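You operate a simulated robot arm through the tools that you are given. There is no shell and no other tool. Be economical: measure what you need, move in short steps, check, and stop when the job is done.

Carry out the task below with a simulated two-armed robot. There is one attempt and no reset: what you move stays moved.

JOB
Take the static off the cup with the yellow band, then tare it in the green-key balance.
Fine: stand it on the grey mat till the ioniser shows clear, switch that off again, load it by the top door and shut that; the other cup stays off the mat. Other keys and knobs, the mouse and the wooden box on the rollers stay as they are. Set down upright: what you pick out.

Only the result counts: the job must be done as asked and must still hold three seconds after the hand-in. Knocking over, shifting, dropping, spilling or breaking anything else fails it.

ROBOT AND FRAMES
Two 7-joint arms with three-finger grippers on one trunk, on a base that drives. Base frame: it is fixed to the floor where the robot stands at the start and does not move with it; the origin is under the middle of the robot, x ahead of it, y to its left, z up. Lengths are in cm, angles in rad, forces in N, time in s.
The left shoulder is at the start at [7, 14.6, 113.7], the right one opposite. With the tool pointing down near the work surface each hand reaches from about 20 to 66 cm from the robot's upright axis, wherever it stands, measured 20 degrees to its own side. Places, roughly: black knob on control unit [50, 60, 80]; black mouse [50, 125, 75]; blue knob marked corner [60, 60, 90]; green slider on control unit [40, 60, 80]; key marked on on green-key balance [40, 90, 90]; key marked on on round-pan balance [40, 50, 90]; key marked print on green-key balance [40, 80, 90]; key marked ref on round-pan balance [40, 40, 90]; key marked store on round-pan balance [40, 30, 90]; key marked tare on green-key balance [40, 80, 90]; key marked tare on round-pan balance [40, 40, 90]; key marked zero on green-key balance [40, 90, 90]; key marked zero on round-pan balance [40, 50, 90]; latch of trim box [60, -20, 80]; left foot of green-key balance [50, 100, 80]; left foot of round-pan balance [70, 60, 90]. Payload 2.2 kg a hand.
The tool frame of a hand sits at the grasp point between the pads (the TCP): z along the fingers, y along the line on which they close. The tips reach 2.8 cm beyond it. Largest opening 10.2 cm; the body of the gripper starts 7.1 cm behind the TCP.
Orientation is that of the tool frame in the base frame, as a unit quaternion [w, x, y, z]. With the fingers straight down and closing along the base's y, the tool's x points along the base's -x, its y along +y and its z along -z.

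CONTROLS
- The arms move only by the tool play_rows. It takes "left_series", "right_series" or both (then of equal length, played together; a hand with none holds still); each is a list of rows, each a list of 7 numbers: the closure in counts, from 0 (fully open) to 255 (shut), then the shift along the tool's x, y, z in cm, then the turn, a rotation vector about the tool's x, y, z in rad. In form: [[gripper, dx, dy, dz, ax, ay, az], ...]. A call has 1 to 20 rows; each row is the pose to reach, as a shift and turn from the pose commanded when the call began, along the tool's axes at that moment. Each row takes 0.2 s and may step no farther than 5 cm and 0.15 rad from the row before; otherwise, or with a gripper value out of range, the whole call is refused. Where a pose cannot be reached the arm comes as near as it can. A force on the tool above 60 N (or 10 N above the force at the start of the call, whichever is more), or a blocked arm, ends the call early, and 0.2 s more pass. Each finger halts on what it meets, pressing with about 43 N; the grip force reading is that of the motor and also rises with nothing between the fingers. The clock runs only during rows and for 0.2 s after the last one: add rows that repeat a pose to give the fingers time. The reply holds the time, the measured pose of the TCP, the force on the tool along the base axes, the opening and the grip force, in the units named above and with some noise, with the torque about the TCP (base axes, N m) and any sound that the robot's microphone picked up, and new pictures: "pictures" is both (left out), scene, wrist or none (wrist: the cameras of the hands that moved).
- Cameras (640 x 400 px; columns grow to the right, rows downward): "scene" is now at [13.5, 3.76, 138.7]; the picture's right is [0.37, -0.93, 0.00], its down [-0.33, -0.13, -0.93] and it looks along [0.87, 0.35, -0.36] (base axes); focal length 214 px, centre (320, 200). "left" rides on the left gripper at [7.2, 3.8, -8.6] in its tool frame; the picture's right is [-0.47, 0.89, 0.00], its down [-0.60, -0.32, -0.73] and it looks along [-0.65, -0.34, 0.68] (tool axes); focal length 256 px, centre (320, 200). "right" rides on the right gripper at [6.9, 4.4, -8.6] in its tool frame; the picture's right is [-0.53, 0.85, 0.00], its down [-0.58, -0.36, -0.73] and it looks along [-0.62, -0.39, 0.68] (tool axes); focal length 256 px, centre (320, 200). There is no depth. A picture from a camera that has moved, and an enlarged one, comes with that camera's place and axes in the base frame and with its lens.
- raise_lower(by): slides the trunk up (or, below 0, down) by that many cm; the arms and the scene camera ride with it, the base frame stays. It gives what a move gives, with no picture.
- base_move(legs): drives the robot by 1 to 6 legs, each [ahead, left, turn to the left] in cm, cm and rad, along the robot's own axes; the way and the turn of a leg run together, so that a leg with both is an arc; at most 150 cm and 3.142 rad a leg. The arms and the cameras ride along, it lands a little off, and it stops where it bumps. It gives what a move gives, and a new picture of the scene camera.
- pan_tilt(pan, tilt): turns the head with the scene camera to pan (to the left, within 1.501 rad either way) and tilt (down, from -0.506 to 1.204), counted from straight ahead of the robot. It gives what a move gives, and a new picture of the scene camera.
- close_up(camera, box): a new picture of the part [left, top, right, bottom] of that camera's present view, enlarged. No time passes.
- close_job(): hands the job in; it is judged then, once.

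Work in short steps. Places have to be worked out from the pictures, the camera data and where the tool is seen: move nearer, look again, correct. Check each grasp and each placing, and mend what went wrong. You have 120 turns and 260 pictures in all, those below and enlarged ones among them. Open the grippers and draw the arms clear of the work before you hand the job in, unless the task says otherwise; then end with one line.

The tools are called after "Emit:" as name(argument=value, ...) on one line, values as JSON. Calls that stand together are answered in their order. play_rows: Moves the arms, as the interface text tells. Its arguments: {"type":"object","properties":{"left_series":{"type":"array","items":{"type":"array","items":{"type":"number"}}},"right_series":{"type":"array","items":{"type":"array","items":{"type":"number"}}},"pictures":{"type":"string","enum":["both","scene","wrist","none"]}},"required":[]} The other tools are called the same way: raise_lower (by) slides the trunk up or down; base_move (legs) drives the base; pan_tilt (pan, tilt) turns the head that bears the scene camera; close_up (camera, box) takes an enlarged picture of a part of a camera's view; close_job () hands the job in.

At the start:

```text
t: 0.0
left_ee_pos: [32.64, 35.48, 128.92]
left_tcp_rot: [0.001, 0.0, 1.0, 0.0]
left_contact_force: [0.0, 1.2, -0.2]
left_moment: [0.0, -0.05, 0.01]
left_grip_width: 10.21
left_grip_force: 0.0
right_ee_pos: [41.02, 5.26, 129.2]
right_tcp_rot: [0.0, 0.0, 1.0, 0.0]
right_contact_force: [-1.0, 0.0, -0.3]
right_moment: [-0.01, -0.02, -0.04]
right_grip_width: 10.19
right_grip_force: 0.0
trunk travel left (down, up): [-67.5, 26.5]
robot x, y, heading: [-0.49, 0.32, -0.002]
head pan, tilt: [0.38, 0.365]
```

scene: 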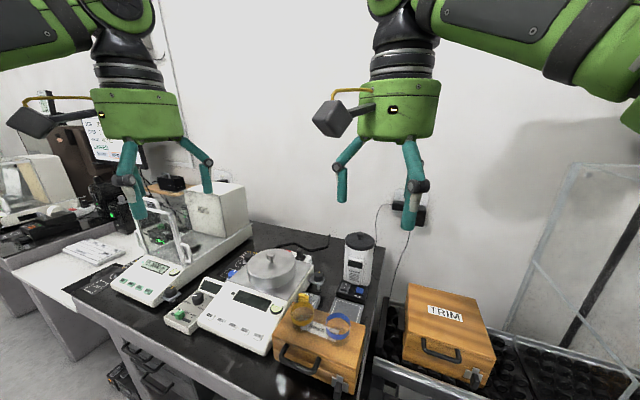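
right: 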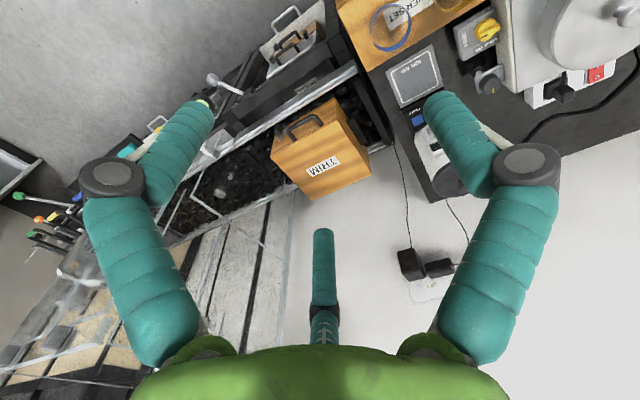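
left: 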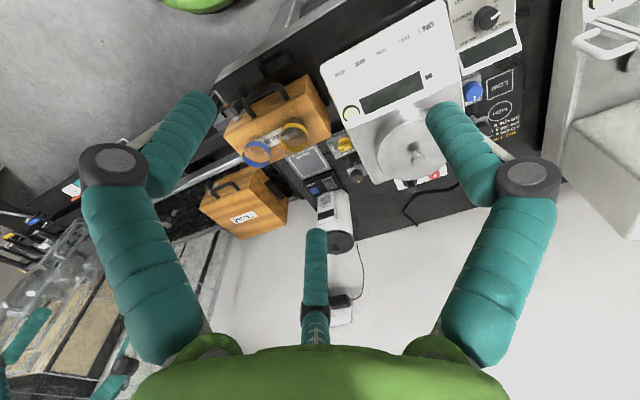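

The scene shows two cups with yellow and blue bands on a wooden box by the round-pan balance, and a mat with the ioniser behind it. I'll take enlarged views to work out where things are.

Emit:
close_up(camera="scene", box=[260, 220, 400, 400])

Emit:
close_up(camera="scene", box=[100, 170, 320, 350])

Emit:
close_up(camera="left", box=[200, 60, 400, 260])

```text
2.22 times, centred on (330, 310) of scene
camera zoom: at [13.5, 3.76, 138.7], right [0.37, -0.93, 0.0], down [-0.33, -0.13, -0.93], along [0.87, 0.35, -0.36], focal length 477 px, centre (298, -44)
```

zoom: 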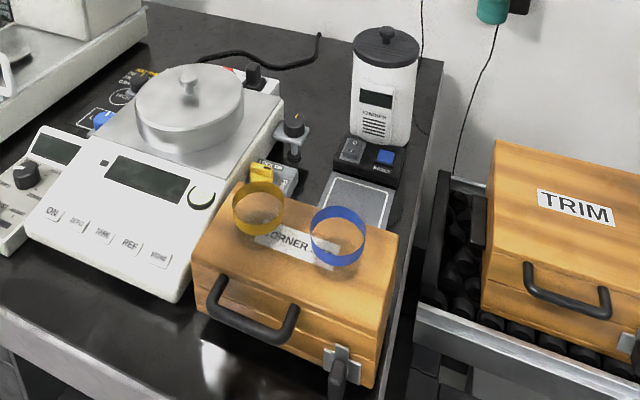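

```text
2.22 times, centred on (210, 260) of scene
camera zoom: at [13.5, 3.76, 138.7], right [0.37, -0.93, 0.0], down [-0.33, -0.13, -0.93], along [0.87, 0.35, -0.36], focal length 477 px, centre (564, 67)
```

zoom: 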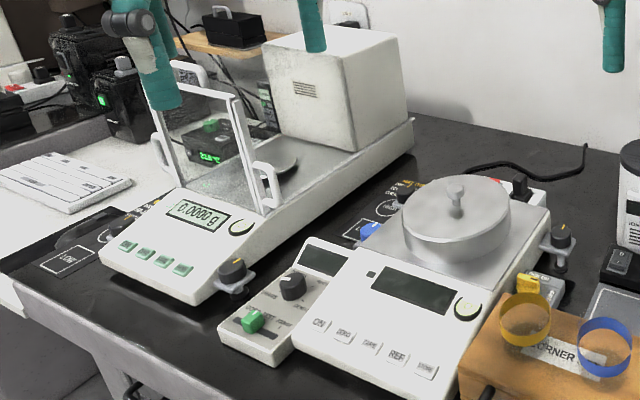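

```text
2.00 times, centred on (300, 160) of left
camera zoom: at [25.52, 39.43, 137.49], right [0.46, 0.89, 0.0], down [0.6, -0.32, 0.73], along [0.65, -0.34, -0.68], focal length 512 px, centre (360, 280)
```

zoom: 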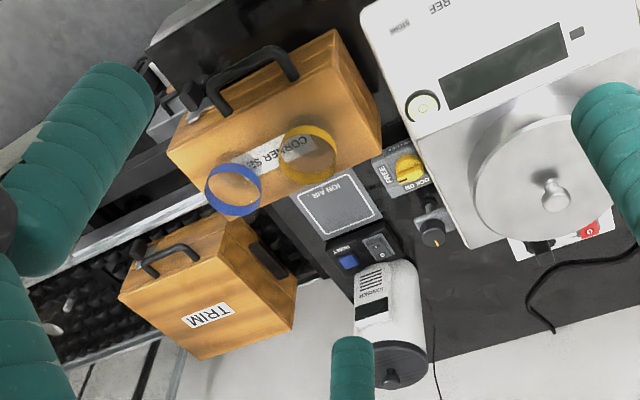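

Yellow cup triangulates to about [47.6, 22, 95] and blue to [47.5, 13.2, 95]. I'll turn the head toward the green-key balance and look down at the cups as well.

Emit:
pan_tilt(pan=0.9, tilt=0.45)

Emit:
close_up(camera="scene", box=[200, 100, 440, 250])

Emit:
close_up(camera="left", box=[320, 0, 640, 200])

```text
t: 0.9
left_ee_pos: [32.56, 35.57, 128.79]
left_tcp_rot: [0.0, -0.001, 1.0, 0.0]
left_contact_force: [0.0, -0.7, 0.5]
left_moment: [0.01, -0.01, -0.04]
left_grip_width: 10.18
left_grip_force: 0.1
right_ee_pos: [41.05, 5.23, 129.24]
right_tcp_rot: [0.001, 0.001, 1.0, 0.002]
right_contact_force: [-0.2, -0.8, 0.1]
right_moment: [0.0, 0.02, -0.02]
right_grip_width: 10.19
right_grip_force: 0.0
trunk travel left (down, up): [-67.5, 26.5]
robot x, y, heading: [0.17, -0.12, 0.001]
head pan, tilt: [0.901, 0.45]
camera scene: at [10.58, 7.5, 137.92], right [0.78, -0.62, 0.0], down [-0.27, -0.34, -0.9], along [0.56, 0.71, -0.44], focal length 214 px, centre (320, 200)
```

scene: 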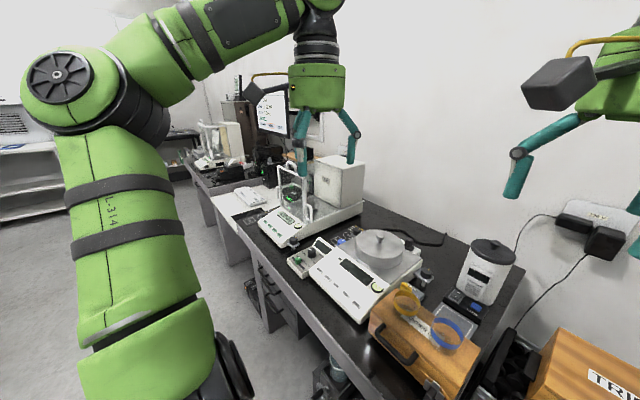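

```text
2.67 times, centred on (320, 175) of scene
camera zoom: at [10.58, 7.5, 137.92], right [0.78, -0.62, 0.0], down [-0.27, -0.34, -0.9], along [0.56, 0.71, -0.44], focal length 572 px, centre (320, 267)
```

zoom: 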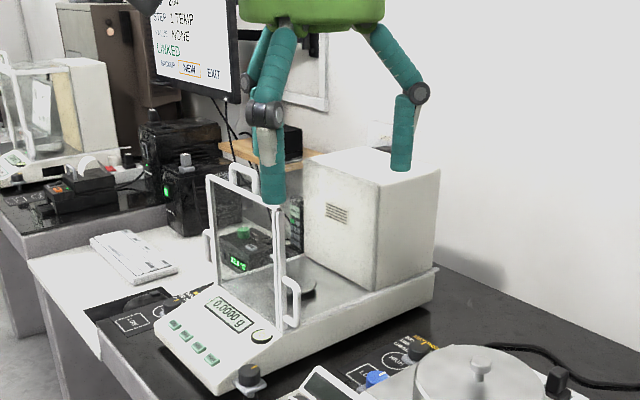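

```text
2.00 times, centred on (480, 100) of left
camera zoom: at [25.52, 39.43, 137.49], right [0.46, 0.89, 0.0], down [0.6, -0.32, 0.73], along [0.65, -0.34, -0.68], focal length 512 px, centre (0, 400)
```

zoom: 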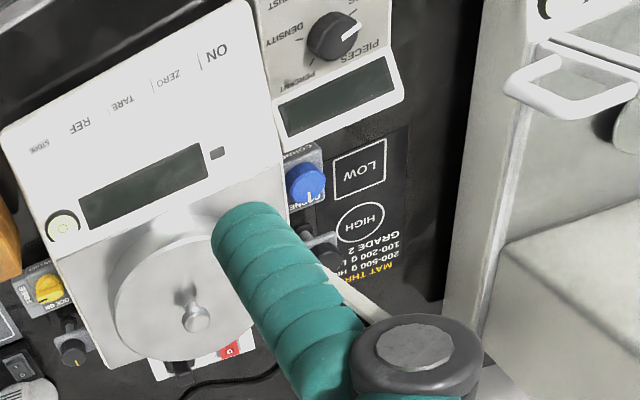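

The mat is near [64.7, 15, 81] and the rocker switch near [72, 18, 84], which is at the edge of reach. I'll drive ahead 10 cm, keeping the arms high.

Emit:
base_move(legs=[[10, 0, 0]])

Emit:
pan_tilt(pan=0.35, tilt=0.75)

```text
t: 2.1
left_ee_pos: [42.29, 35.47, 128.85]
left_tcp_rot: [0.002, 0.001, 1.0, 0.0]
left_contact_force: [0.1, 0.6, -0.9]
left_moment: [0.0, -0.02, 0.02]
left_grip_width: 10.17
left_grip_force: 0.1
right_ee_pos: [50.68, 5.15, 129.37]
right_tcp_rot: [0.002, 0.0, 1.0, 0.001]
right_contact_force: [-0.6, 0.6, 0.6]
right_moment: [-0.02, -0.04, -0.02]
right_grip_width: 10.2
right_grip_force: 0.1
trunk travel left (down, up): [-67.5, 26.5]
robot x, y, heading: [9.91, 0.08, -0.006]
head pan, tilt: [0.901, 0.45]
camera scene: at [20.14, 7.49, 137.94], right [0.78, -0.62, 0.0], down [-0.27, -0.34, -0.9], along [0.56, 0.71, -0.43], focal length 214 px, centre (320, 200)
```

scene: 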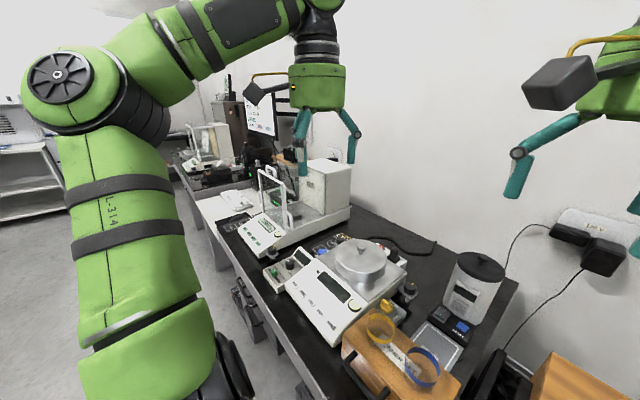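

```text
t: 3.1
left_ee_pos: [42.41, 35.32, 128.85]
left_tcp_rot: [0.001, 0.0, 1.0, 0.0]
left_contact_force: [0.4, 0.4, -0.1]
left_moment: [-0.02, 0.0, 0.04]
left_grip_width: 10.18
left_grip_force: 0.1
right_ee_pos: [50.75, 5.21, 129.31]
right_tcp_rot: [0.001, 0.001, 1.0, 0.001]
right_contact_force: [-0.4, 0.4, 0.3]
right_moment: [0.02, -0.03, -0.02]
right_grip_width: 10.2
right_grip_force: 0.1
trunk travel left (down, up): [-67.5, 26.5]
robot x, y, heading: [9.99, 0.06, -0.003]
head pan, tilt: [0.351, 0.75]
camera scene: at [22.41, 3.15, 135.28], right [0.34, -0.94, 0.0], down [-0.64, -0.23, -0.73], along [0.69, 0.25, -0.68], focal length 214 px, centre (320, 200)
```

scene: 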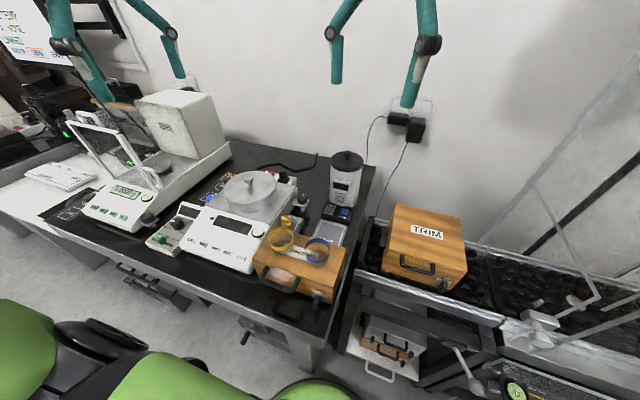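

The base moved as planned. I'll zoom in on the cups and ioniser from here.

Emit:
close_up(camera="scene", box=[250, 205, 350, 305])

Emit:
close_up(camera="scene", box=[300, 150, 380, 230])

```text
4.00 times, centred on (300, 255) of scene
camera zoom: at [22.41, 3.15, 135.28], right [0.34, -0.94, 0.0], down [-0.64, -0.23, -0.73], along [0.69, 0.25, -0.68], focal length 858 px, centre (400, -20)
```

zoom: 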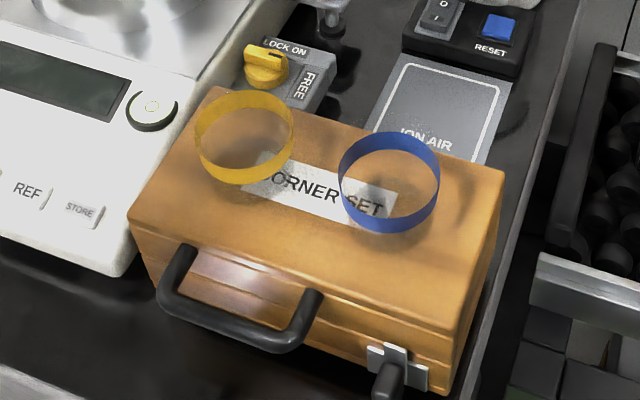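

```text
5.00 times, centred on (340, 190) of scene
camera zoom: at [22.41, 3.15, 135.28], right [0.34, -0.94, 0.0], down [-0.64, -0.23, -0.73], along [0.69, 0.25, -0.68], focal length 1072 px, centre (220, 250)
```

zoom: 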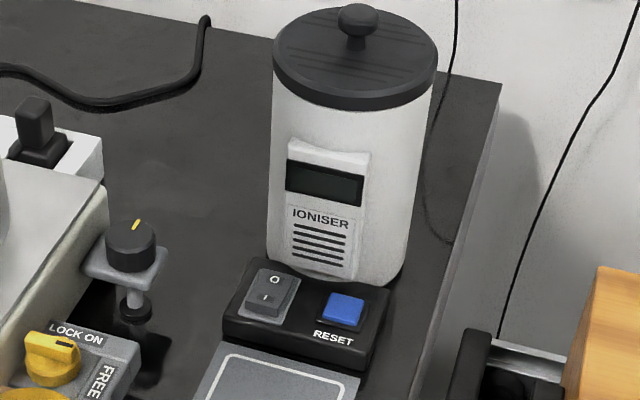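

The display is dark and the rocker reads "O" at the far end and "I" at the near end. I'll move the right arm aside and bring the left hand above the yellow cup for a closer look.

Emit:
play_rows(left_series=[[0, -0.3, -2.7, 3.3, 0, 0, 0], [0, -0.6, -5.3, 6.7, 0, 0, 0], [0, -1, -8, 10, 0, 0, 0], [0, -1.3, -10.6, 13.4, 0, 0, 0], [0, -1.6, -13.3, 16.8, 0, 0, 0], [0, -1.6, -13.3, 16.8, 0, 0, 0]], right_series=[[0, 1, -4, 0, 0, 0, 0], [0, 2, -8, 0, 0, 0, 0], [0, 3, -12, 0, 0, 0, 0], [0, 4, -16, 0, 0, 0, 0], [0, 5, -20, 0, 0, 0, 0], [0, 5, -20, 0, 0, 0, 0]], pictures="both")

```text
t: 4.5
left_ee_pos: [44.27, 22.23, 111.87]
left_tcp_rot: [0.001, 0.0, 1.0, -0.001]
left_contact_force: [-0.3, 0.5, 0.1]
left_moment: [-0.04, -0.01, 0.01]
left_grip_width: 10.24
left_grip_force: 0.0
right_ee_pos: [45.76, -14.67, 129.29]
right_tcp_rot: [0.001, 0.001, 1.0, 0.0]
right_contact_force: [0.9, 1.0, -0.2]
right_moment: [-0.01, 0.0, 0.0]
right_grip_width: 10.19
right_grip_force: 0.2
trunk travel left (down, up): [-67.5, 26.5]
robot x, y, heading: [9.72, -0.05, 0.003]
head pan, tilt: [0.351, 0.75]
camera scene: at [22.46, 3.33, 135.26], right [0.34, -0.94, 0.0], down [-0.64, -0.23, -0.73], along [0.69, 0.25, -0.68], focal length 214 px, centre (320, 200)
camera right: at [38.83, -10.31, 137.85], right [0.53, 0.84, 0.0], down [0.58, -0.36, 0.73], along [0.62, -0.39, -0.68], focal length 256 px, centre (320, 200)
camera left: at [37.07, 26.2, 120.64], right [0.46, 0.89, 0.0], down [0.6, -0.32, 0.73], along [0.65, -0.34, -0.68], focal length 256 px, centre (320, 200)
```

scene: 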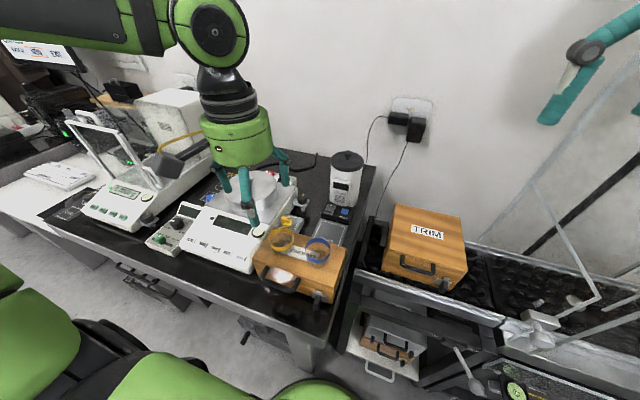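
right: 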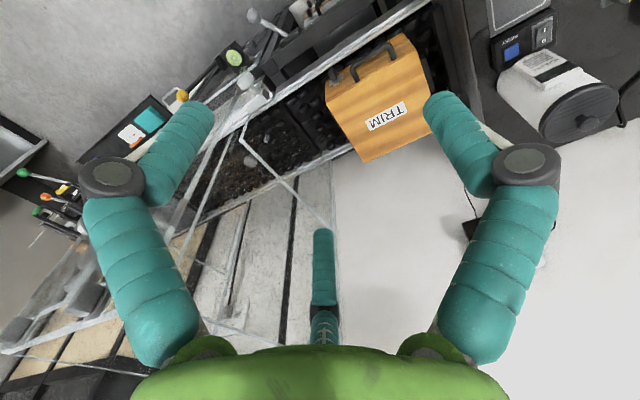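
left: 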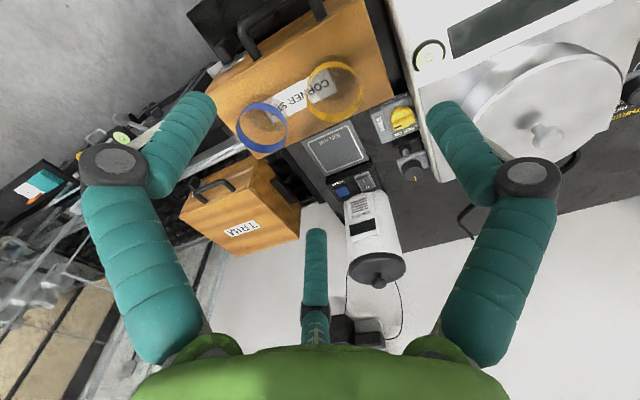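

Before descending I want to understand the gripper's shape and get the cup's geometry.

Emit:
close_up(camera="scene", box=[190, 120, 350, 280])

Emit:
close_up(camera="left", box=[200, 30, 440, 180])

```text
2.50 times, centred on (270, 200) of scene
camera zoom: at [22.46, 3.33, 135.26], right [0.34, -0.94, 0.0], down [-0.64, -0.23, -0.73], along [0.69, 0.25, -0.68], focal length 536 px, centre (445, 200)
```

zoom: 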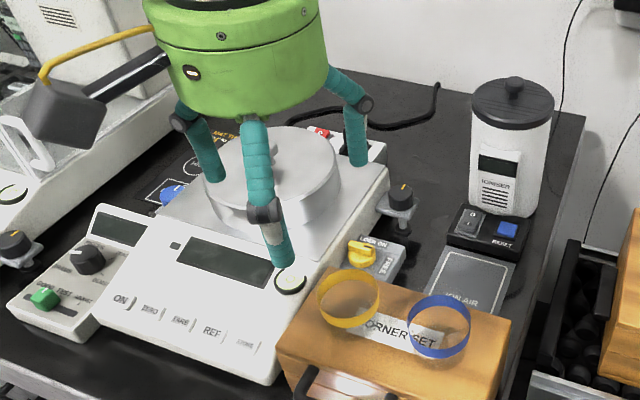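

```text
2.67 times, centred on (320, 105) of left
camera zoom: at [37.07, 26.2, 120.64], right [0.46, 0.89, 0.0], down [0.6, -0.32, 0.73], along [0.65, -0.34, -0.68], focal length 683 px, centre (320, 453)
```

zoom: 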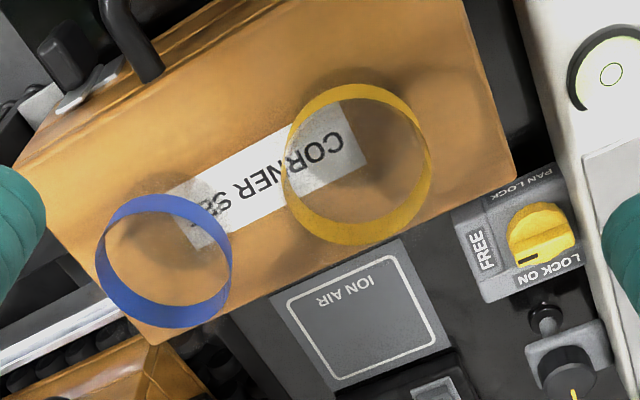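

Band centre is about [47.8, 22.2, 95.2], cup diameter about 5.5, and box top z about 92.2. The hand is drawn with three fingers, so I'll test how it closes while still high up.

Emit:
play_rows(left_series=[[130, 0, 0, 0, 0, 0, 0], [130, 0, 0, 0, 0, 0, 0], [130, 0, 0, 0, 0, 0, 0]], pictures="wrist")

Emit:
close_up(camera="scene", box=[190, 120, 350, 280])

```text
t: 5.3
left_ee_pos: [44.17, 22.15, 112.23]
left_tcp_rot: [0.001, 0.0, 1.0, 0.0]
left_contact_force: [-0.8, -0.1, -0.5]
left_moment: [-0.02, -0.03, -0.03]
left_grip_width: 4.99
left_grip_force: 0.0
right_ee_pos: [45.75, -14.82, 129.28]
right_tcp_rot: [0.001, 0.001, 1.0, 0.001]
right_contact_force: [0.4, 0.2, 0.3]
right_moment: [0.0, 0.03, 0.06]
right_grip_width: 10.21
right_grip_force: 0.1
trunk travel left (down, up): [-67.5, 26.5]
robot x, y, heading: [10.04, 0.31, 0.001]
head pan, tilt: [0.351, 0.75]
camera left: at [37.08, 26.05, 120.72], right [0.46, 0.89, 0.0], down [0.6, -0.32, 0.73], along [0.65, -0.34, -0.68], focal length 256 px, centre (320, 200)
```

left: 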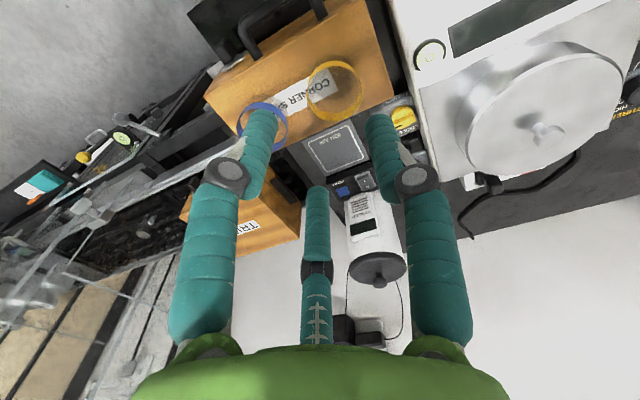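

```text
2.50 times, centred on (270, 200) of scene
camera zoom: at [22.47, 3.13, 135.27], right [0.34, -0.94, 0.0], down [-0.64, -0.23, -0.73], along [0.69, 0.25, -0.68], focal length 536 px, centre (445, 200)
```

zoom: 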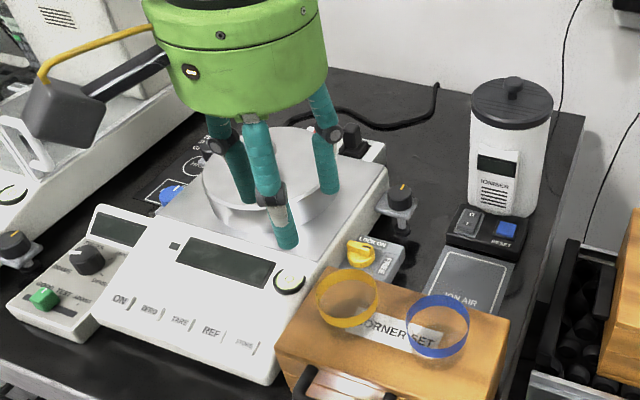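

All fingers close toward the TCP, so the reported opening is trustworthy. I'll pre-shape to about 7.6 cm and go to z≈103 right above the yellow cup.

Emit:
play_rows(left_series=[[65, -1.8, 0, 0, 0, 0, 0], [65, -3.6, 0, 3, 0, 0, 0], [65, -3.6, 0, 6, 0, 0, 0], [65, -3.6, 0, 9, 0, 0, 0], [65, -3.6, 0, 9, 0, 0, 0]], pictures="wrist")

Emit:
close_up(camera="scene", box=[230, 190, 350, 310])

```text
t: 6.5
left_ee_pos: [47.71, 22.13, 103.06]
left_tcp_rot: [0.0, 0.001, 1.0, -0.001]
left_contact_force: [0.0, -0.1, -0.3]
left_moment: [-0.02, 0.0, 0.0]
left_grip_width: 7.6
left_grip_force: 0.1
right_ee_pos: [45.79, -14.77, 129.3]
right_tcp_rot: [0.001, 0.001, 1.0, 0.0]
right_contact_force: [0.0, -0.3, -0.2]
right_moment: [-0.03, 0.01, 0.03]
right_grip_width: 10.2
right_grip_force: 0.1
trunk travel left (down, up): [-67.5, 26.5]
robot x, y, heading: [9.64, 0.05, -0.003]
head pan, tilt: [0.351, 0.75]
camera left: at [40.5, 26.13, 111.66], right [0.46, 0.89, 0.0], down [0.6, -0.32, 0.73], along [0.65, -0.34, -0.68], focal length 256 px, centre (320, 200)
```

left: 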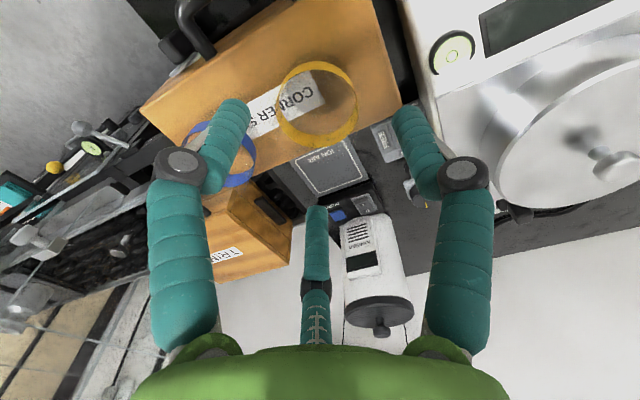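

```text
3.33 times, centred on (290, 250) of scene
camera zoom: at [22.46, 3.12, 135.27], right [0.34, -0.94, 0.0], down [-0.64, -0.23, -0.73], along [0.69, 0.25, -0.68], focal length 715 px, centre (420, 33)
```

zoom: 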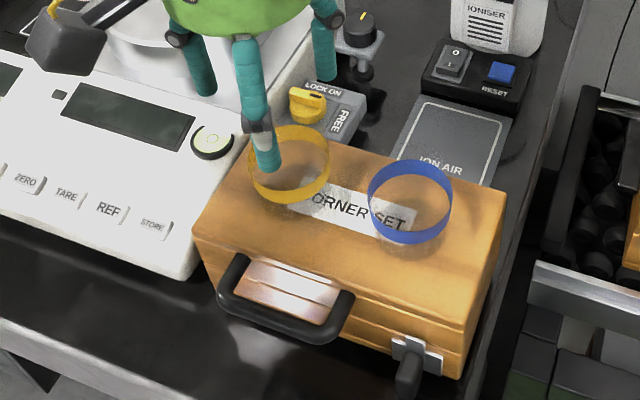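

The sight line gives the cup centre as [47.8, 22.2], and the hand is at [47.7, 22.1]. I'll descend to z≈96.3 and close on the cup.

Emit:
play_rows(left_series=[[65, 0, 0.05, 2.5, 0, 0, 0], [65, 0, 0.05, 5, 0, 0, 0], [65, 0, 0.05, 6.7, 0, 0, 0], [65, 0, 0.05, 6.7, 0, 0, 0], [130, 0, 0.05, 6.7, 0, 0, 0], [200, 0, 0.05, 6.7, 0, 0, 0], [200, 0, 0.05, 6.7, 0, 0, 0]], pictures="wrist")

Emit:
close_up(camera="scene", box=[230, 190, 350, 310])

```text
t: 8.1
left_ee_pos: [47.9, 22.35, 96.43]
left_tcp_rot: [0.001, 0.0, 1.0, 0.0]
left_contact_force: [-0.3, 0.0, 0.2]
left_moment: [0.01, 0.03, 0.0]
left_grip_width: 5.12
left_grip_force: 43.1
right_ee_pos: [45.85, -14.81, 129.21]
right_tcp_rot: [0.001, 0.001, 1.0, 0.001]
right_contact_force: [0.8, 0.6, 0.8]
right_moment: [-0.03, -0.02, -0.01]
right_grip_width: 10.2
right_grip_force: 0.1
trunk travel left (down, up): [-67.5, 26.5]
robot x, y, heading: [9.93, -0.05, 0.0]
head pan, tilt: [0.351, 0.75]
camera left: at [40.65, 26.23, 105.07], right [0.46, 0.89, 0.0], down [0.6, -0.32, 0.73], along [0.65, -0.34, -0.68], focal length 256 px, centre (320, 200)
```

left: 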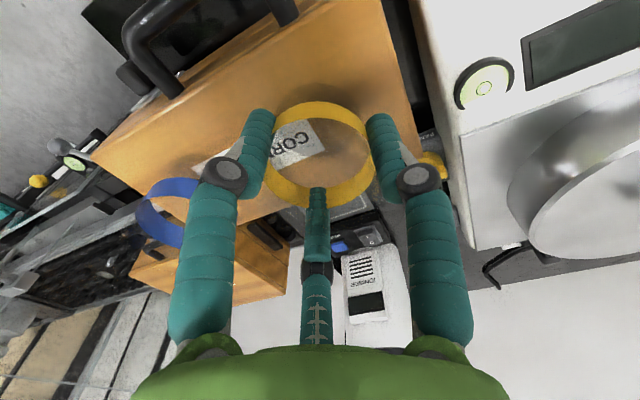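

```text
3.33 times, centred on (290, 250) of scene
camera zoom: at [22.46, 3.14, 135.27], right [0.34, -0.94, 0.0], down [-0.64, -0.23, -0.73], along [0.69, 0.25, -0.68], focal length 715 px, centre (420, 33)
```

zoom: 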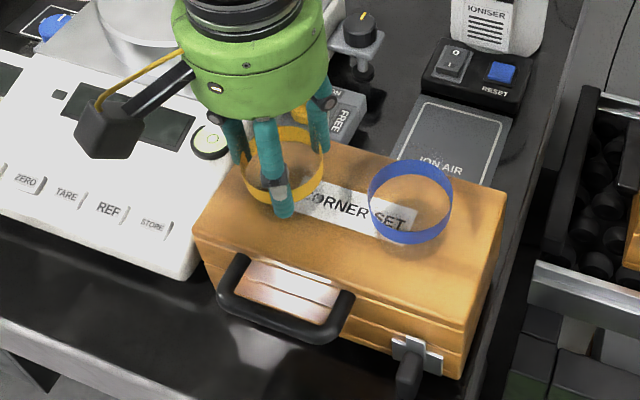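

Gripped at 5.1 cm with 43 N. I'll lift straight up 9 cm and check.

Emit:
play_rows(left_series=[[200, 0, 0, -1.5, 0, 0, 0], [200, 0, 0, -4, 0, 0, 0], [200, 0, 0, -7, 0, 0, 0], [200, 0, 0, -10, 0, 0, 0], [200, 0, 0, -10, 0, 0, 0]], pictures="both")

Emit:
close_up(camera="scene", box=[230, 150, 370, 290])

```text
t: 9.3
left_ee_pos: [47.68, 22.17, 106.47]
left_tcp_rot: [0.001, 0.0, 1.0, 0.0]
left_contact_force: [-0.3, 0.3, 0.3]
left_moment: [0.03, 0.02, 0.03]
left_grip_width: 5.08
left_grip_force: 42.6
right_ee_pos: [45.85, -14.81, 129.24]
right_tcp_rot: [0.001, 0.001, 1.0, 0.001]
right_contact_force: [0.9, 0.9, 0.1]
right_moment: [-0.02, 0.0, 0.01]
right_grip_width: 10.2
right_grip_force: 0.1
trunk travel left (down, up): [-67.5, 26.5]
robot x, y, heading: [9.88, 0.03, -0.004]
head pan, tilt: [0.351, 0.75]
camera scene: at [22.5, 3.15, 135.27], right [0.34, -0.94, 0.0], down [-0.64, -0.23, -0.73], along [0.69, 0.25, -0.68], focal length 214 px, centre (320, 200)
camera left: at [40.52, 26.09, 115.01], right [0.46, 0.89, 0.0], down [0.6, -0.32, 0.73], along [0.65, -0.34, -0.68], focal length 256 px, centre (320, 200)
```

scene: 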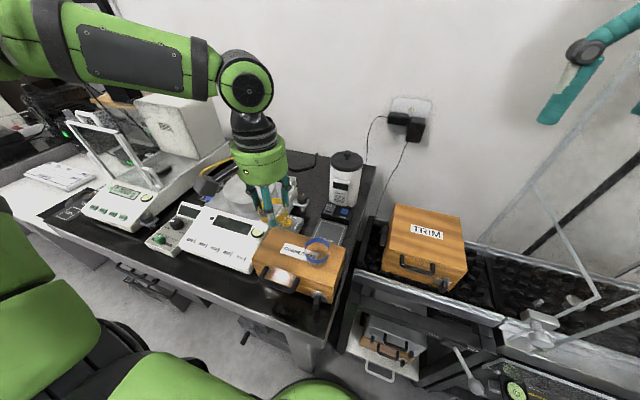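
left: 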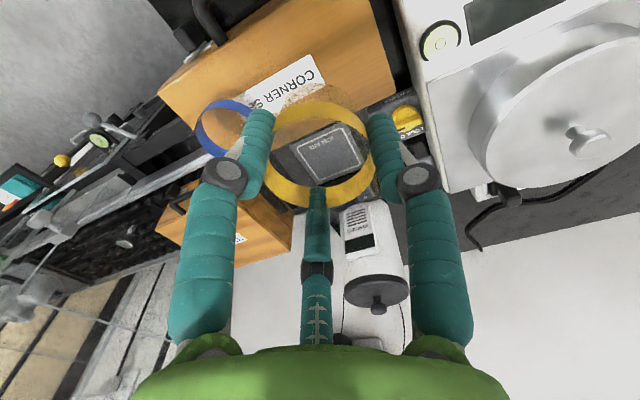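

```text
2.86 times, centred on (300, 220) of scene
camera zoom: at [22.5, 3.15, 135.27], right [0.34, -0.94, 0.0], down [-0.64, -0.23, -0.73], along [0.69, 0.25, -0.68], focal length 613 px, centre (377, 143)
```

zoom: 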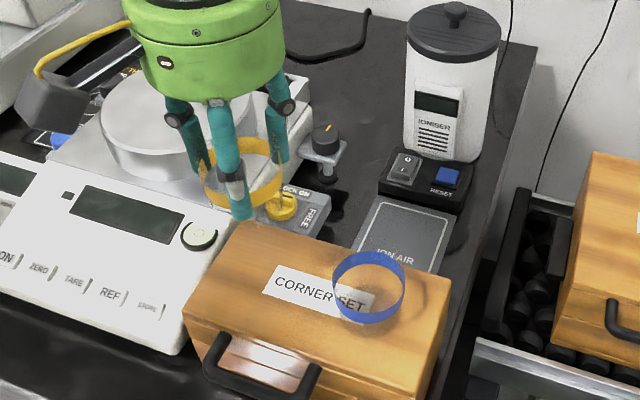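

The cup is held cleanly and the mat centre works out near [64, 15.7]. I'll carry the cup over the mat at this height.

Emit:
play_rows(left_series=[[200, -4, -1.6, 0, 0, 0, 0], [200, -8, -3.2, 0, 0, 0, 0], [200, -12, -4.8, 0, 0, 0, 0], [200, -16, -6.5, 0, 0, 0, 0], [200, -16, -6.5, 4, 0, 0, 0], [200, -16, -6.5, 8, 0, 0, 0], [200, -16, -6.5, 12, 0, 0, 0], [200, -16, -6.5, 16, 0, 0, 0], [200, -16, -6.5, 16, 0, 0, 0]], pictures="wrist")

Emit:
close_up(camera="scene", box=[270, 140, 390, 260])

```text
t: 11.3
left_ee_pos: [61.12, 18.21, 91.69]
left_tcp_rot: [0.001, 0.0, 1.0, 0.0]
left_contact_force: [-1.3, 0.8, 0.5]
left_moment: [0.02, 0.01, 0.01]
left_grip_width: 5.08
left_grip_force: 42.8
left hand out of reach, approached as far as the arm can: row 4, 5, 6, 7, 8, 9
right_ee_pos: [45.79, -14.86, 129.32]
right_tcp_rot: [0.001, 0.0, 1.0, 0.0]
right_contact_force: [-0.6, 0.4, 0.5]
right_moment: [-0.02, -0.02, -0.01]
right_grip_width: 10.2
right_grip_force: 0.0
trunk travel left (down, up): [-67.5, 26.5]
robot x, y, heading: [9.68, 0.12, -0.003]
head pan, tilt: [0.351, 0.75]
camera left: at [54.06, 22.1, 100.17], right [0.46, 0.89, 0.0], down [0.6, -0.32, 0.73], along [0.65, -0.34, -0.68], focal length 256 px, centre (320, 200)
```

left: 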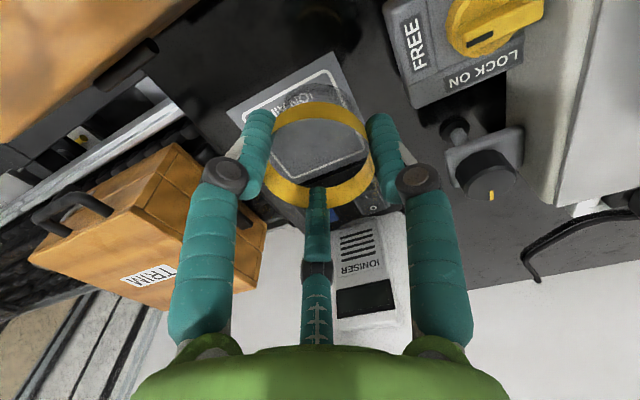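

```text
3.33 times, centred on (330, 200) of scene
camera zoom: at [22.48, 3.12, 135.27], right [0.34, -0.94, 0.0], down [-0.64, -0.23, -0.73], along [0.69, 0.25, -0.68], focal length 715 px, centre (287, 200)
```

zoom: 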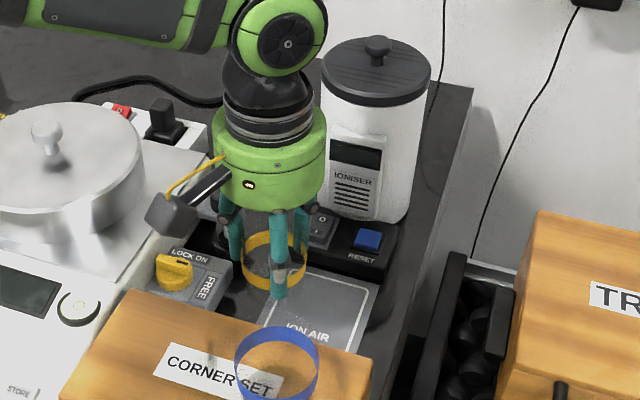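

The arm ran out of reach at x≈61. I'll pull the hand back and up, then drive the base ahead a further 8 cm.

Emit:
play_rows(left_series=[[200, 0, 0, -4, 0, 0, 0], [200, 4, 0, -8, 0, 0, 0], [200, 8, 1, -11, 0, 0, 0], [200, 11, 2, -13, 0, 0, 0], [200, 12, 2, -14, 0, 0, 0]], pictures="none")

Emit:
base_move(legs=[[8, 0, 0]])

```text
refused: row 2 steps farther than a row can; nothing moved
```

```text
t: 12.3
left_ee_pos: [66.08, 12.97, 91.35]
left_tcp_rot: [0.001, 0.003, 1.0, -0.002]
left_contact_force: [0.6, 0.2, 0.7]
left_moment: [-0.06, 0.03, 0.02]
left_grip_width: 5.07
left_grip_force: 43.1
right_ee_pos: [50.04, -19.7, 129.29]
right_tcp_rot: [0.002, 0.005, 1.0, -0.003]
right_contact_force: [0.1, 1.2, 0.2]
right_moment: [-0.01, 0.05, -0.02]
right_grip_width: 10.18
right_grip_force: 0.0
trunk travel left (down, up): [-67.5, 26.5]
robot x, y, heading: [14.39, -5.59, -0.01]
head pan, tilt: [0.351, 0.75]
stopped in leg 1: the robot was blocked; the commanded pose is now the measured one
camera scene: at [27.08, -1.66, 135.26], right [0.33, -0.94, 0.0], down [-0.64, -0.23, -0.73], along [0.69, 0.24, -0.68], focal length 214 px, centre (320, 200)
```

scene: 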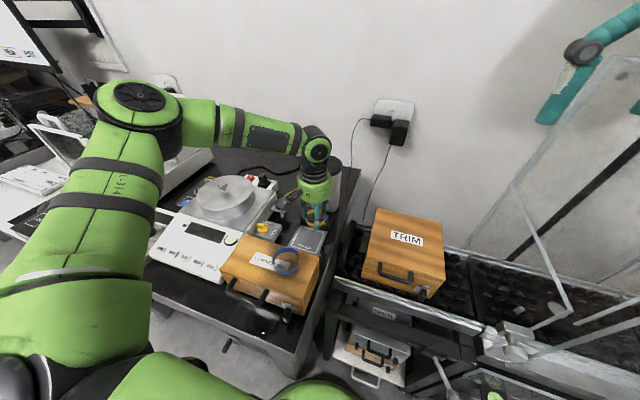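

The retract was refused, and then the base was blocked and slid to [14.4, -5.6]. I'll check that nothing got disturbed and see where the hand is.

Emit:
close_up(camera="scene", box=[210, 140, 370, 300])

Emit:
close_up(camera="left", box=[0, 0, 640, 400])

Emit:
close_up(camera="scene", box=[100, 250, 420, 400])

```text
2.50 times, centred on (290, 220) of scene
camera zoom: at [27.08, -1.66, 135.26], right [0.33, -0.94, 0.0], down [-0.64, -0.23, -0.73], along [0.69, 0.24, -0.68], focal length 536 px, centre (395, 150)
```

zoom: 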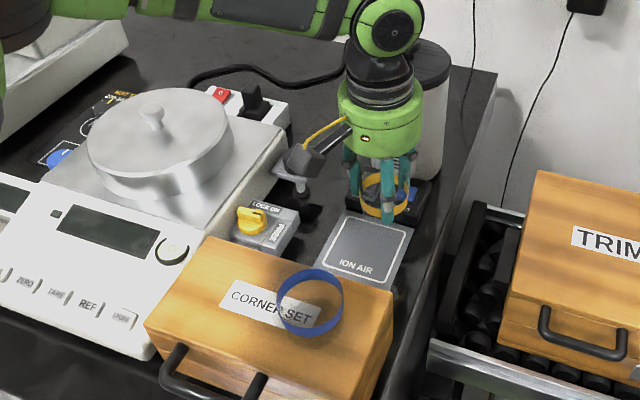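

```text
1.00 times, centred on (320, 200) of left (not enlarged: the box is as wide or as high as the picture)
camera zoom: at [58.88, 16.96, 100.03], right [0.47, 0.88, 0.0], down [0.6, -0.32, 0.73], along [0.65, -0.35, -0.68], focal length 256 px, centre (320, 200)
```

zoom: 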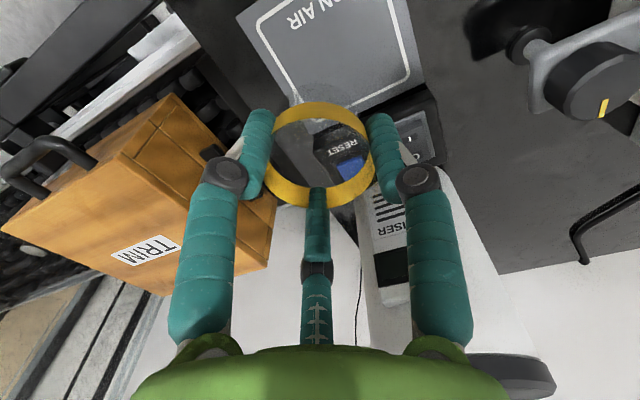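

```text
2.00 times, centred on (260, 325) of scene
camera zoom: at [27.08, -1.66, 135.26], right [0.33, -0.94, 0.0], down [-0.64, -0.23, -0.73], along [0.69, 0.24, -0.68], focal length 429 px, centre (440, -50)
```

zoom: 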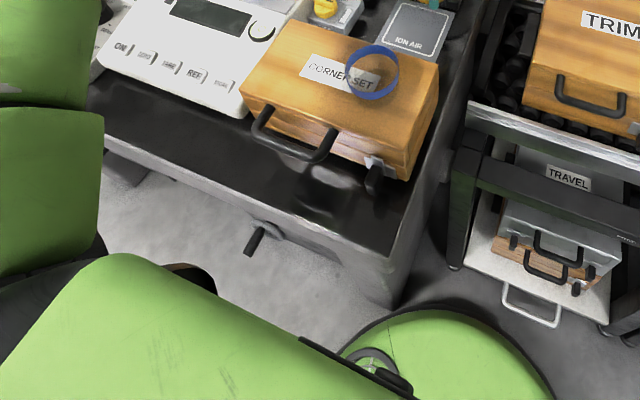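

The table items look to be in place. I'll raise and back off the hand a little to get an unobstructed view of the ioniser and mat.

Emit:
play_rows(left_series=[[200, 0, 0, -3, 0, 0, 0], [200, 3, 0, -6, 0, 0, 0], [200, 6, 0, -9, 0, 0, 0], [200, 9, 2, -10, 0, 0, 0], [200, 9, 2, -10, 0, 0, 0]], pictures="wrist")

Emit:
close_up(camera="scene", box=[230, 130, 370, 270])

```text
t: 13.5
left_ee_pos: [56.89, 14.66, 101.62]
left_tcp_rot: [0.0, 0.003, 1.0, 0.0]
left_contact_force: [-0.1, -0.2, 0.2]
left_moment: [0.06, 0.02, -0.01]
left_grip_width: 5.04
left_grip_force: 42.6
right_ee_pos: [50.23, -20.36, 129.31]
right_tcp_rot: [0.002, 0.004, 1.0, 0.0]
right_contact_force: [1.0, -0.5, 0.0]
right_moment: [0.04, 0.07, 0.01]
right_grip_width: 10.21
right_grip_force: 0.0
trunk travel left (down, up): [-67.5, 26.5]
robot x, y, heading: [14.42, -5.47, -0.015]
head pan, tilt: [0.351, 0.75]
camera left: at [49.91, 18.64, 110.26], right [0.47, 0.88, 0.0], down [0.6, -0.32, 0.73], along [0.64, -0.34, -0.68], focal length 256 px, centre (320, 200)
```

left: 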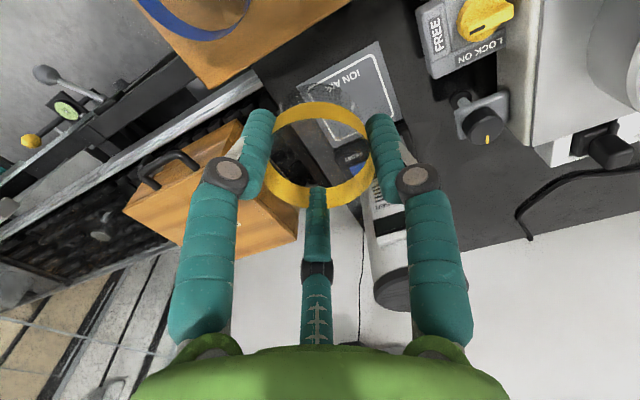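

```text
2.86 times, centred on (300, 200) of scene
camera zoom: at [27.24, -2.42, 135.26], right [0.33, -0.94, 0.0], down [-0.64, -0.23, -0.73], along [0.69, 0.24, -0.68], focal length 613 px, centre (377, 200)
```

zoom: 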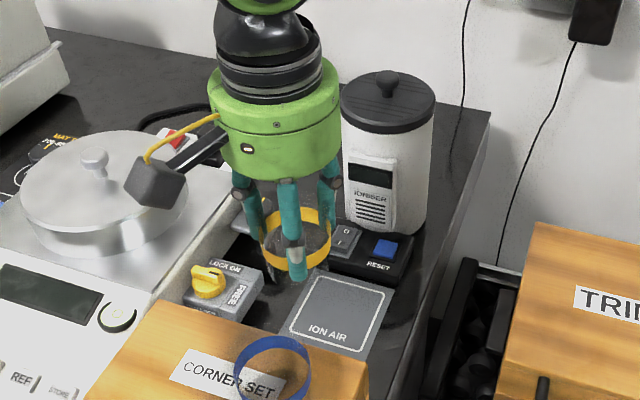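

The ioniser is undisturbed, and both views put the mat centre at about [64.2, 15.1]. I'll move over it and lower the cup to just above the surface.

Emit:
play_rows(left_series=[[200, -3.5, 0.2, 0, 0, 0, 0], [200, -7.0, 0.5, 2, 0, 0, 0], [200, -7.0, 0.5, 6, 0, 0, 0], [200, -7.0, 0.5, 10, 0, 0, 0], [200, -7.0, 0.5, 13, 0, 0, 0], [200, -7.0, 0.5, 14.6, 0, 0, 0], [200, -7.0, 0.5, 14.6, 0, 0, 0]], pictures="wrist")

Emit:
close_up(camera="scene", box=[240, 150, 360, 270])

```text
t: 15.1
left_ee_pos: [64.07, 14.78, 86.85]
left_tcp_rot: [0.001, 0.006, 1.0, 0.001]
left_contact_force: [-0.5, 0.2, -0.7]
left_moment: [0.0, -0.02, 0.02]
left_grip_width: 5.09
left_grip_force: 43.3
right_ee_pos: [50.16, -20.38, 129.24]
right_tcp_rot: [0.002, 0.005, 1.0, 0.0]
right_contact_force: [-0.1, 0.5, 0.2]
right_moment: [0.01, 0.02, -0.03]
right_grip_width: 10.2
right_grip_force: 0.1
trunk travel left (down, up): [-67.5, 26.5]
robot x, y, heading: [14.37, -5.45, -0.017]
head pan, tilt: [0.351, 0.75]
camera left: at [57.02, 18.85, 95.46], right [0.47, 0.88, 0.0], down [0.6, -0.32, 0.73], along [0.65, -0.35, -0.68], focal length 256 px, centre (320, 200)
```

left: 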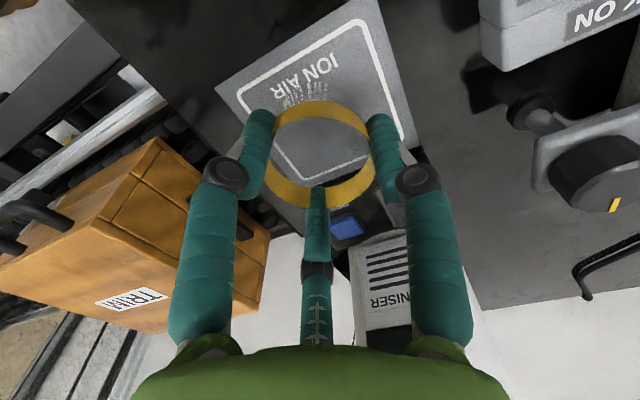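

```text
3.33 times, centred on (300, 210) of scene
camera zoom: at [27.12, -2.35, 135.27], right [0.33, -0.94, 0.0], down [-0.64, -0.23, -0.73], along [0.69, 0.24, -0.68], focal length 715 px, centre (387, 167)
```

zoom: 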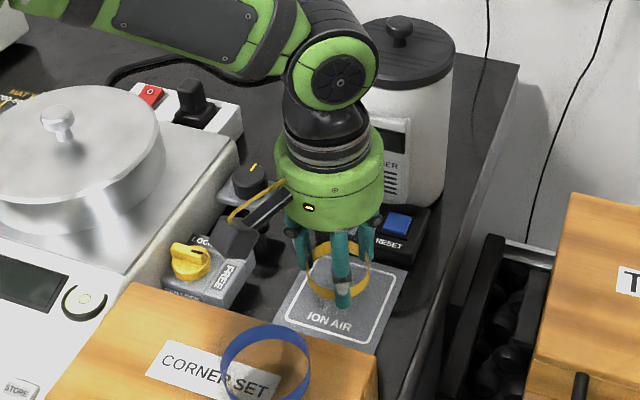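

The cup is above the mat, with the mat centre about 0.7 cm to the left. I'll shift that way and lower by 1.2 cm.

Emit:
play_rows(left_series=[[200, 0.2, 0.5, 0.4, 0, 0, 0], [200, 0.2, 0.5, 0.8, 0, 0, 0], [200, 0.2, 0.5, 1.2, 0, 0, 0], [200, 0.2, 0.5, 1.2, 0, 0, 0]], pictures="none")

```text
t: 16.1
left_ee_pos: [63.88, 15.42, 85.75]
left_tcp_rot: [0.0, 0.004, 1.0, 0.0]
left_contact_force: [0.0, 0.0, -0.9]
left_moment: [-0.02, 0.0, 0.0]
left_grip_width: 5.06
left_grip_force: 42.7
right_ee_pos: [50.07, -20.35, 129.41]
right_tcp_rot: [0.002, 0.004, 1.0, -0.002]
right_contact_force: [-0.6, 0.8, 0.2]
right_moment: [0.0, -0.04, 0.0]
right_grip_width: 10.19
right_grip_force: 0.0
trunk travel left (down, up): [-67.5, 26.5]
robot x, y, heading: [14.41, -5.25, -0.013]
head pan, tilt: [0.351, 0.75]
```

No contact yet, so I'll go down in 0.2 cm steps.

Emit:
play_rows(left_series=[[200, 0, 0, 0.2, 0, 0, 0], [200, 0, 0, 0.4, 0, 0, 0], [200, 0, 0, 0.6, 0, 0, 0]], pictures="none")

```text
t: 16.9
left_ee_pos: [63.77, 15.52, 85.14]
left_tcp_rot: [0.002, 0.005, 1.0, 0.001]
left_contact_force: [0.4, 1.5, 3.3]
left_moment: [-0.02, 0.11, 0.0]
left_grip_width: 5.06
left_grip_force: 42.9
right_ee_pos: [50.05, -20.47, 129.33]
right_tcp_rot: [0.002, 0.005, 1.0, 0.0]
right_contact_force: [-0.4, -0.4, -0.2]
right_moment: [0.04, 0.01, -0.01]
right_grip_width: 10.2
right_grip_force: 0.1
trunk travel left (down, up): [-67.5, 26.5]
robot x, y, heading: [14.48, -5.24, -0.017]
head pan, tilt: [0.351, 0.75]
```

Contact shows 3.3 N, so the cup is standing on the mat. I'll open and rise straight up.

Emit:
play_rows(left_series=[[150, 0, 0, 0, 0, 0, 0], [70, 0, 0, 0, 0, 0, 0], [60, 0, 0, 0, 0, 0, 0], [60, 0, 0, -3, 0, 0, 0], [60, 0, 0, -7, 0, 0, 0], [60, 0, 0, -11, 0, 0, 0], [60, 0, 0, -15, 0, 0, 0], [60, 0, 0, -15, 0, 0, 0]], pictures="wrist")

Emit:
close_up(camera="scene", box=[240, 150, 360, 270])

```text
t: 18.7
left_ee_pos: [63.8, 15.18, 100.19]
left_tcp_rot: [0.0, 0.004, 1.0, 0.0]
left_contact_force: [-0.6, 0.3, -0.4]
left_moment: [0.0, 0.02, -0.03]
left_grip_width: 7.81
left_grip_force: 0.1
right_ee_pos: [50.16, -20.36, 129.23]
right_tcp_rot: [0.002, 0.004, 1.0, -0.001]
right_contact_force: [0.0, 0.0, -0.2]
right_moment: [0.02, 0.01, -0.01]
right_grip_width: 10.19
right_grip_force: 0.1
trunk travel left (down, up): [-67.5, 26.5]
robot x, y, heading: [14.38, -5.23, -0.013]
head pan, tilt: [0.351, 0.75]
camera left: at [56.72, 19.25, 108.78], right [0.47, 0.88, 0.0], down [0.6, -0.32, 0.73], along [0.64, -0.35, -0.68], focal length 256 px, centre (320, 200)
```

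left: 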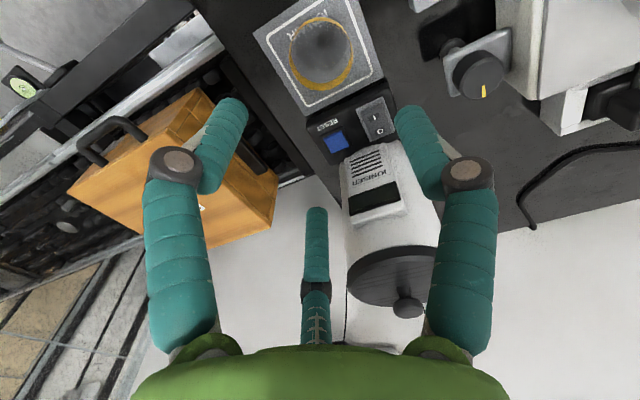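

```text
3.33 times, centred on (300, 210) of scene
camera zoom: at [27.16, -2.3, 135.26], right [0.33, -0.94, 0.0], down [-0.64, -0.23, -0.73], along [0.69, 0.24, -0.68], focal length 715 px, centre (387, 167)
```

zoom: 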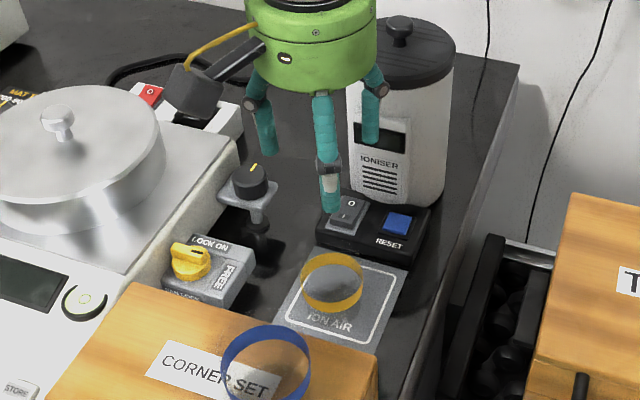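

The cup stands upright on the mat. Next I'll zoom in on the rocker to locate its "I" end.

Emit:
close_up(camera="left", box=[290, 50, 450, 150])

Emit:
close_up(camera="scene", box=[285, 170, 335, 220])

```text
4.00 times, centred on (370, 100) of left
camera zoom: at [56.72, 19.25, 108.78], right [0.47, 0.88, 0.0], down [0.6, -0.32, 0.73], along [0.64, -0.35, -0.68], focal length 1024 px, centre (120, 600)
```

zoom: 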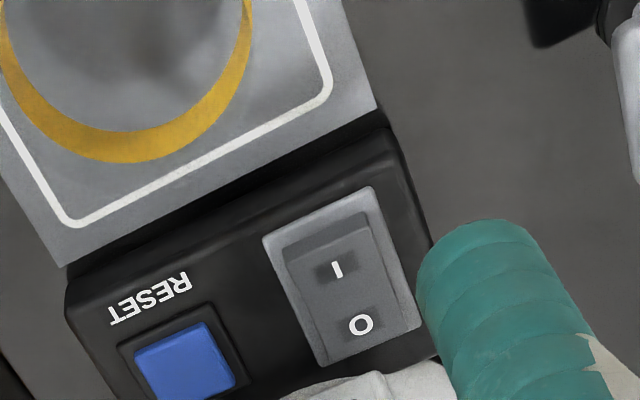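

```text
8.00 times, centred on (310, 195) of scene
camera zoom: at [27.16, -2.3, 135.26], right [0.33, -0.94, 0.0], down [-0.64, -0.23, -0.73], along [0.69, 0.24, -0.68], focal length 1716 px, centre (400, 240)
```

zoom: 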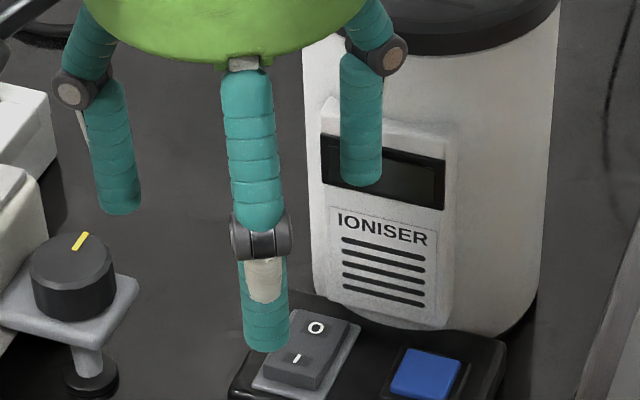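

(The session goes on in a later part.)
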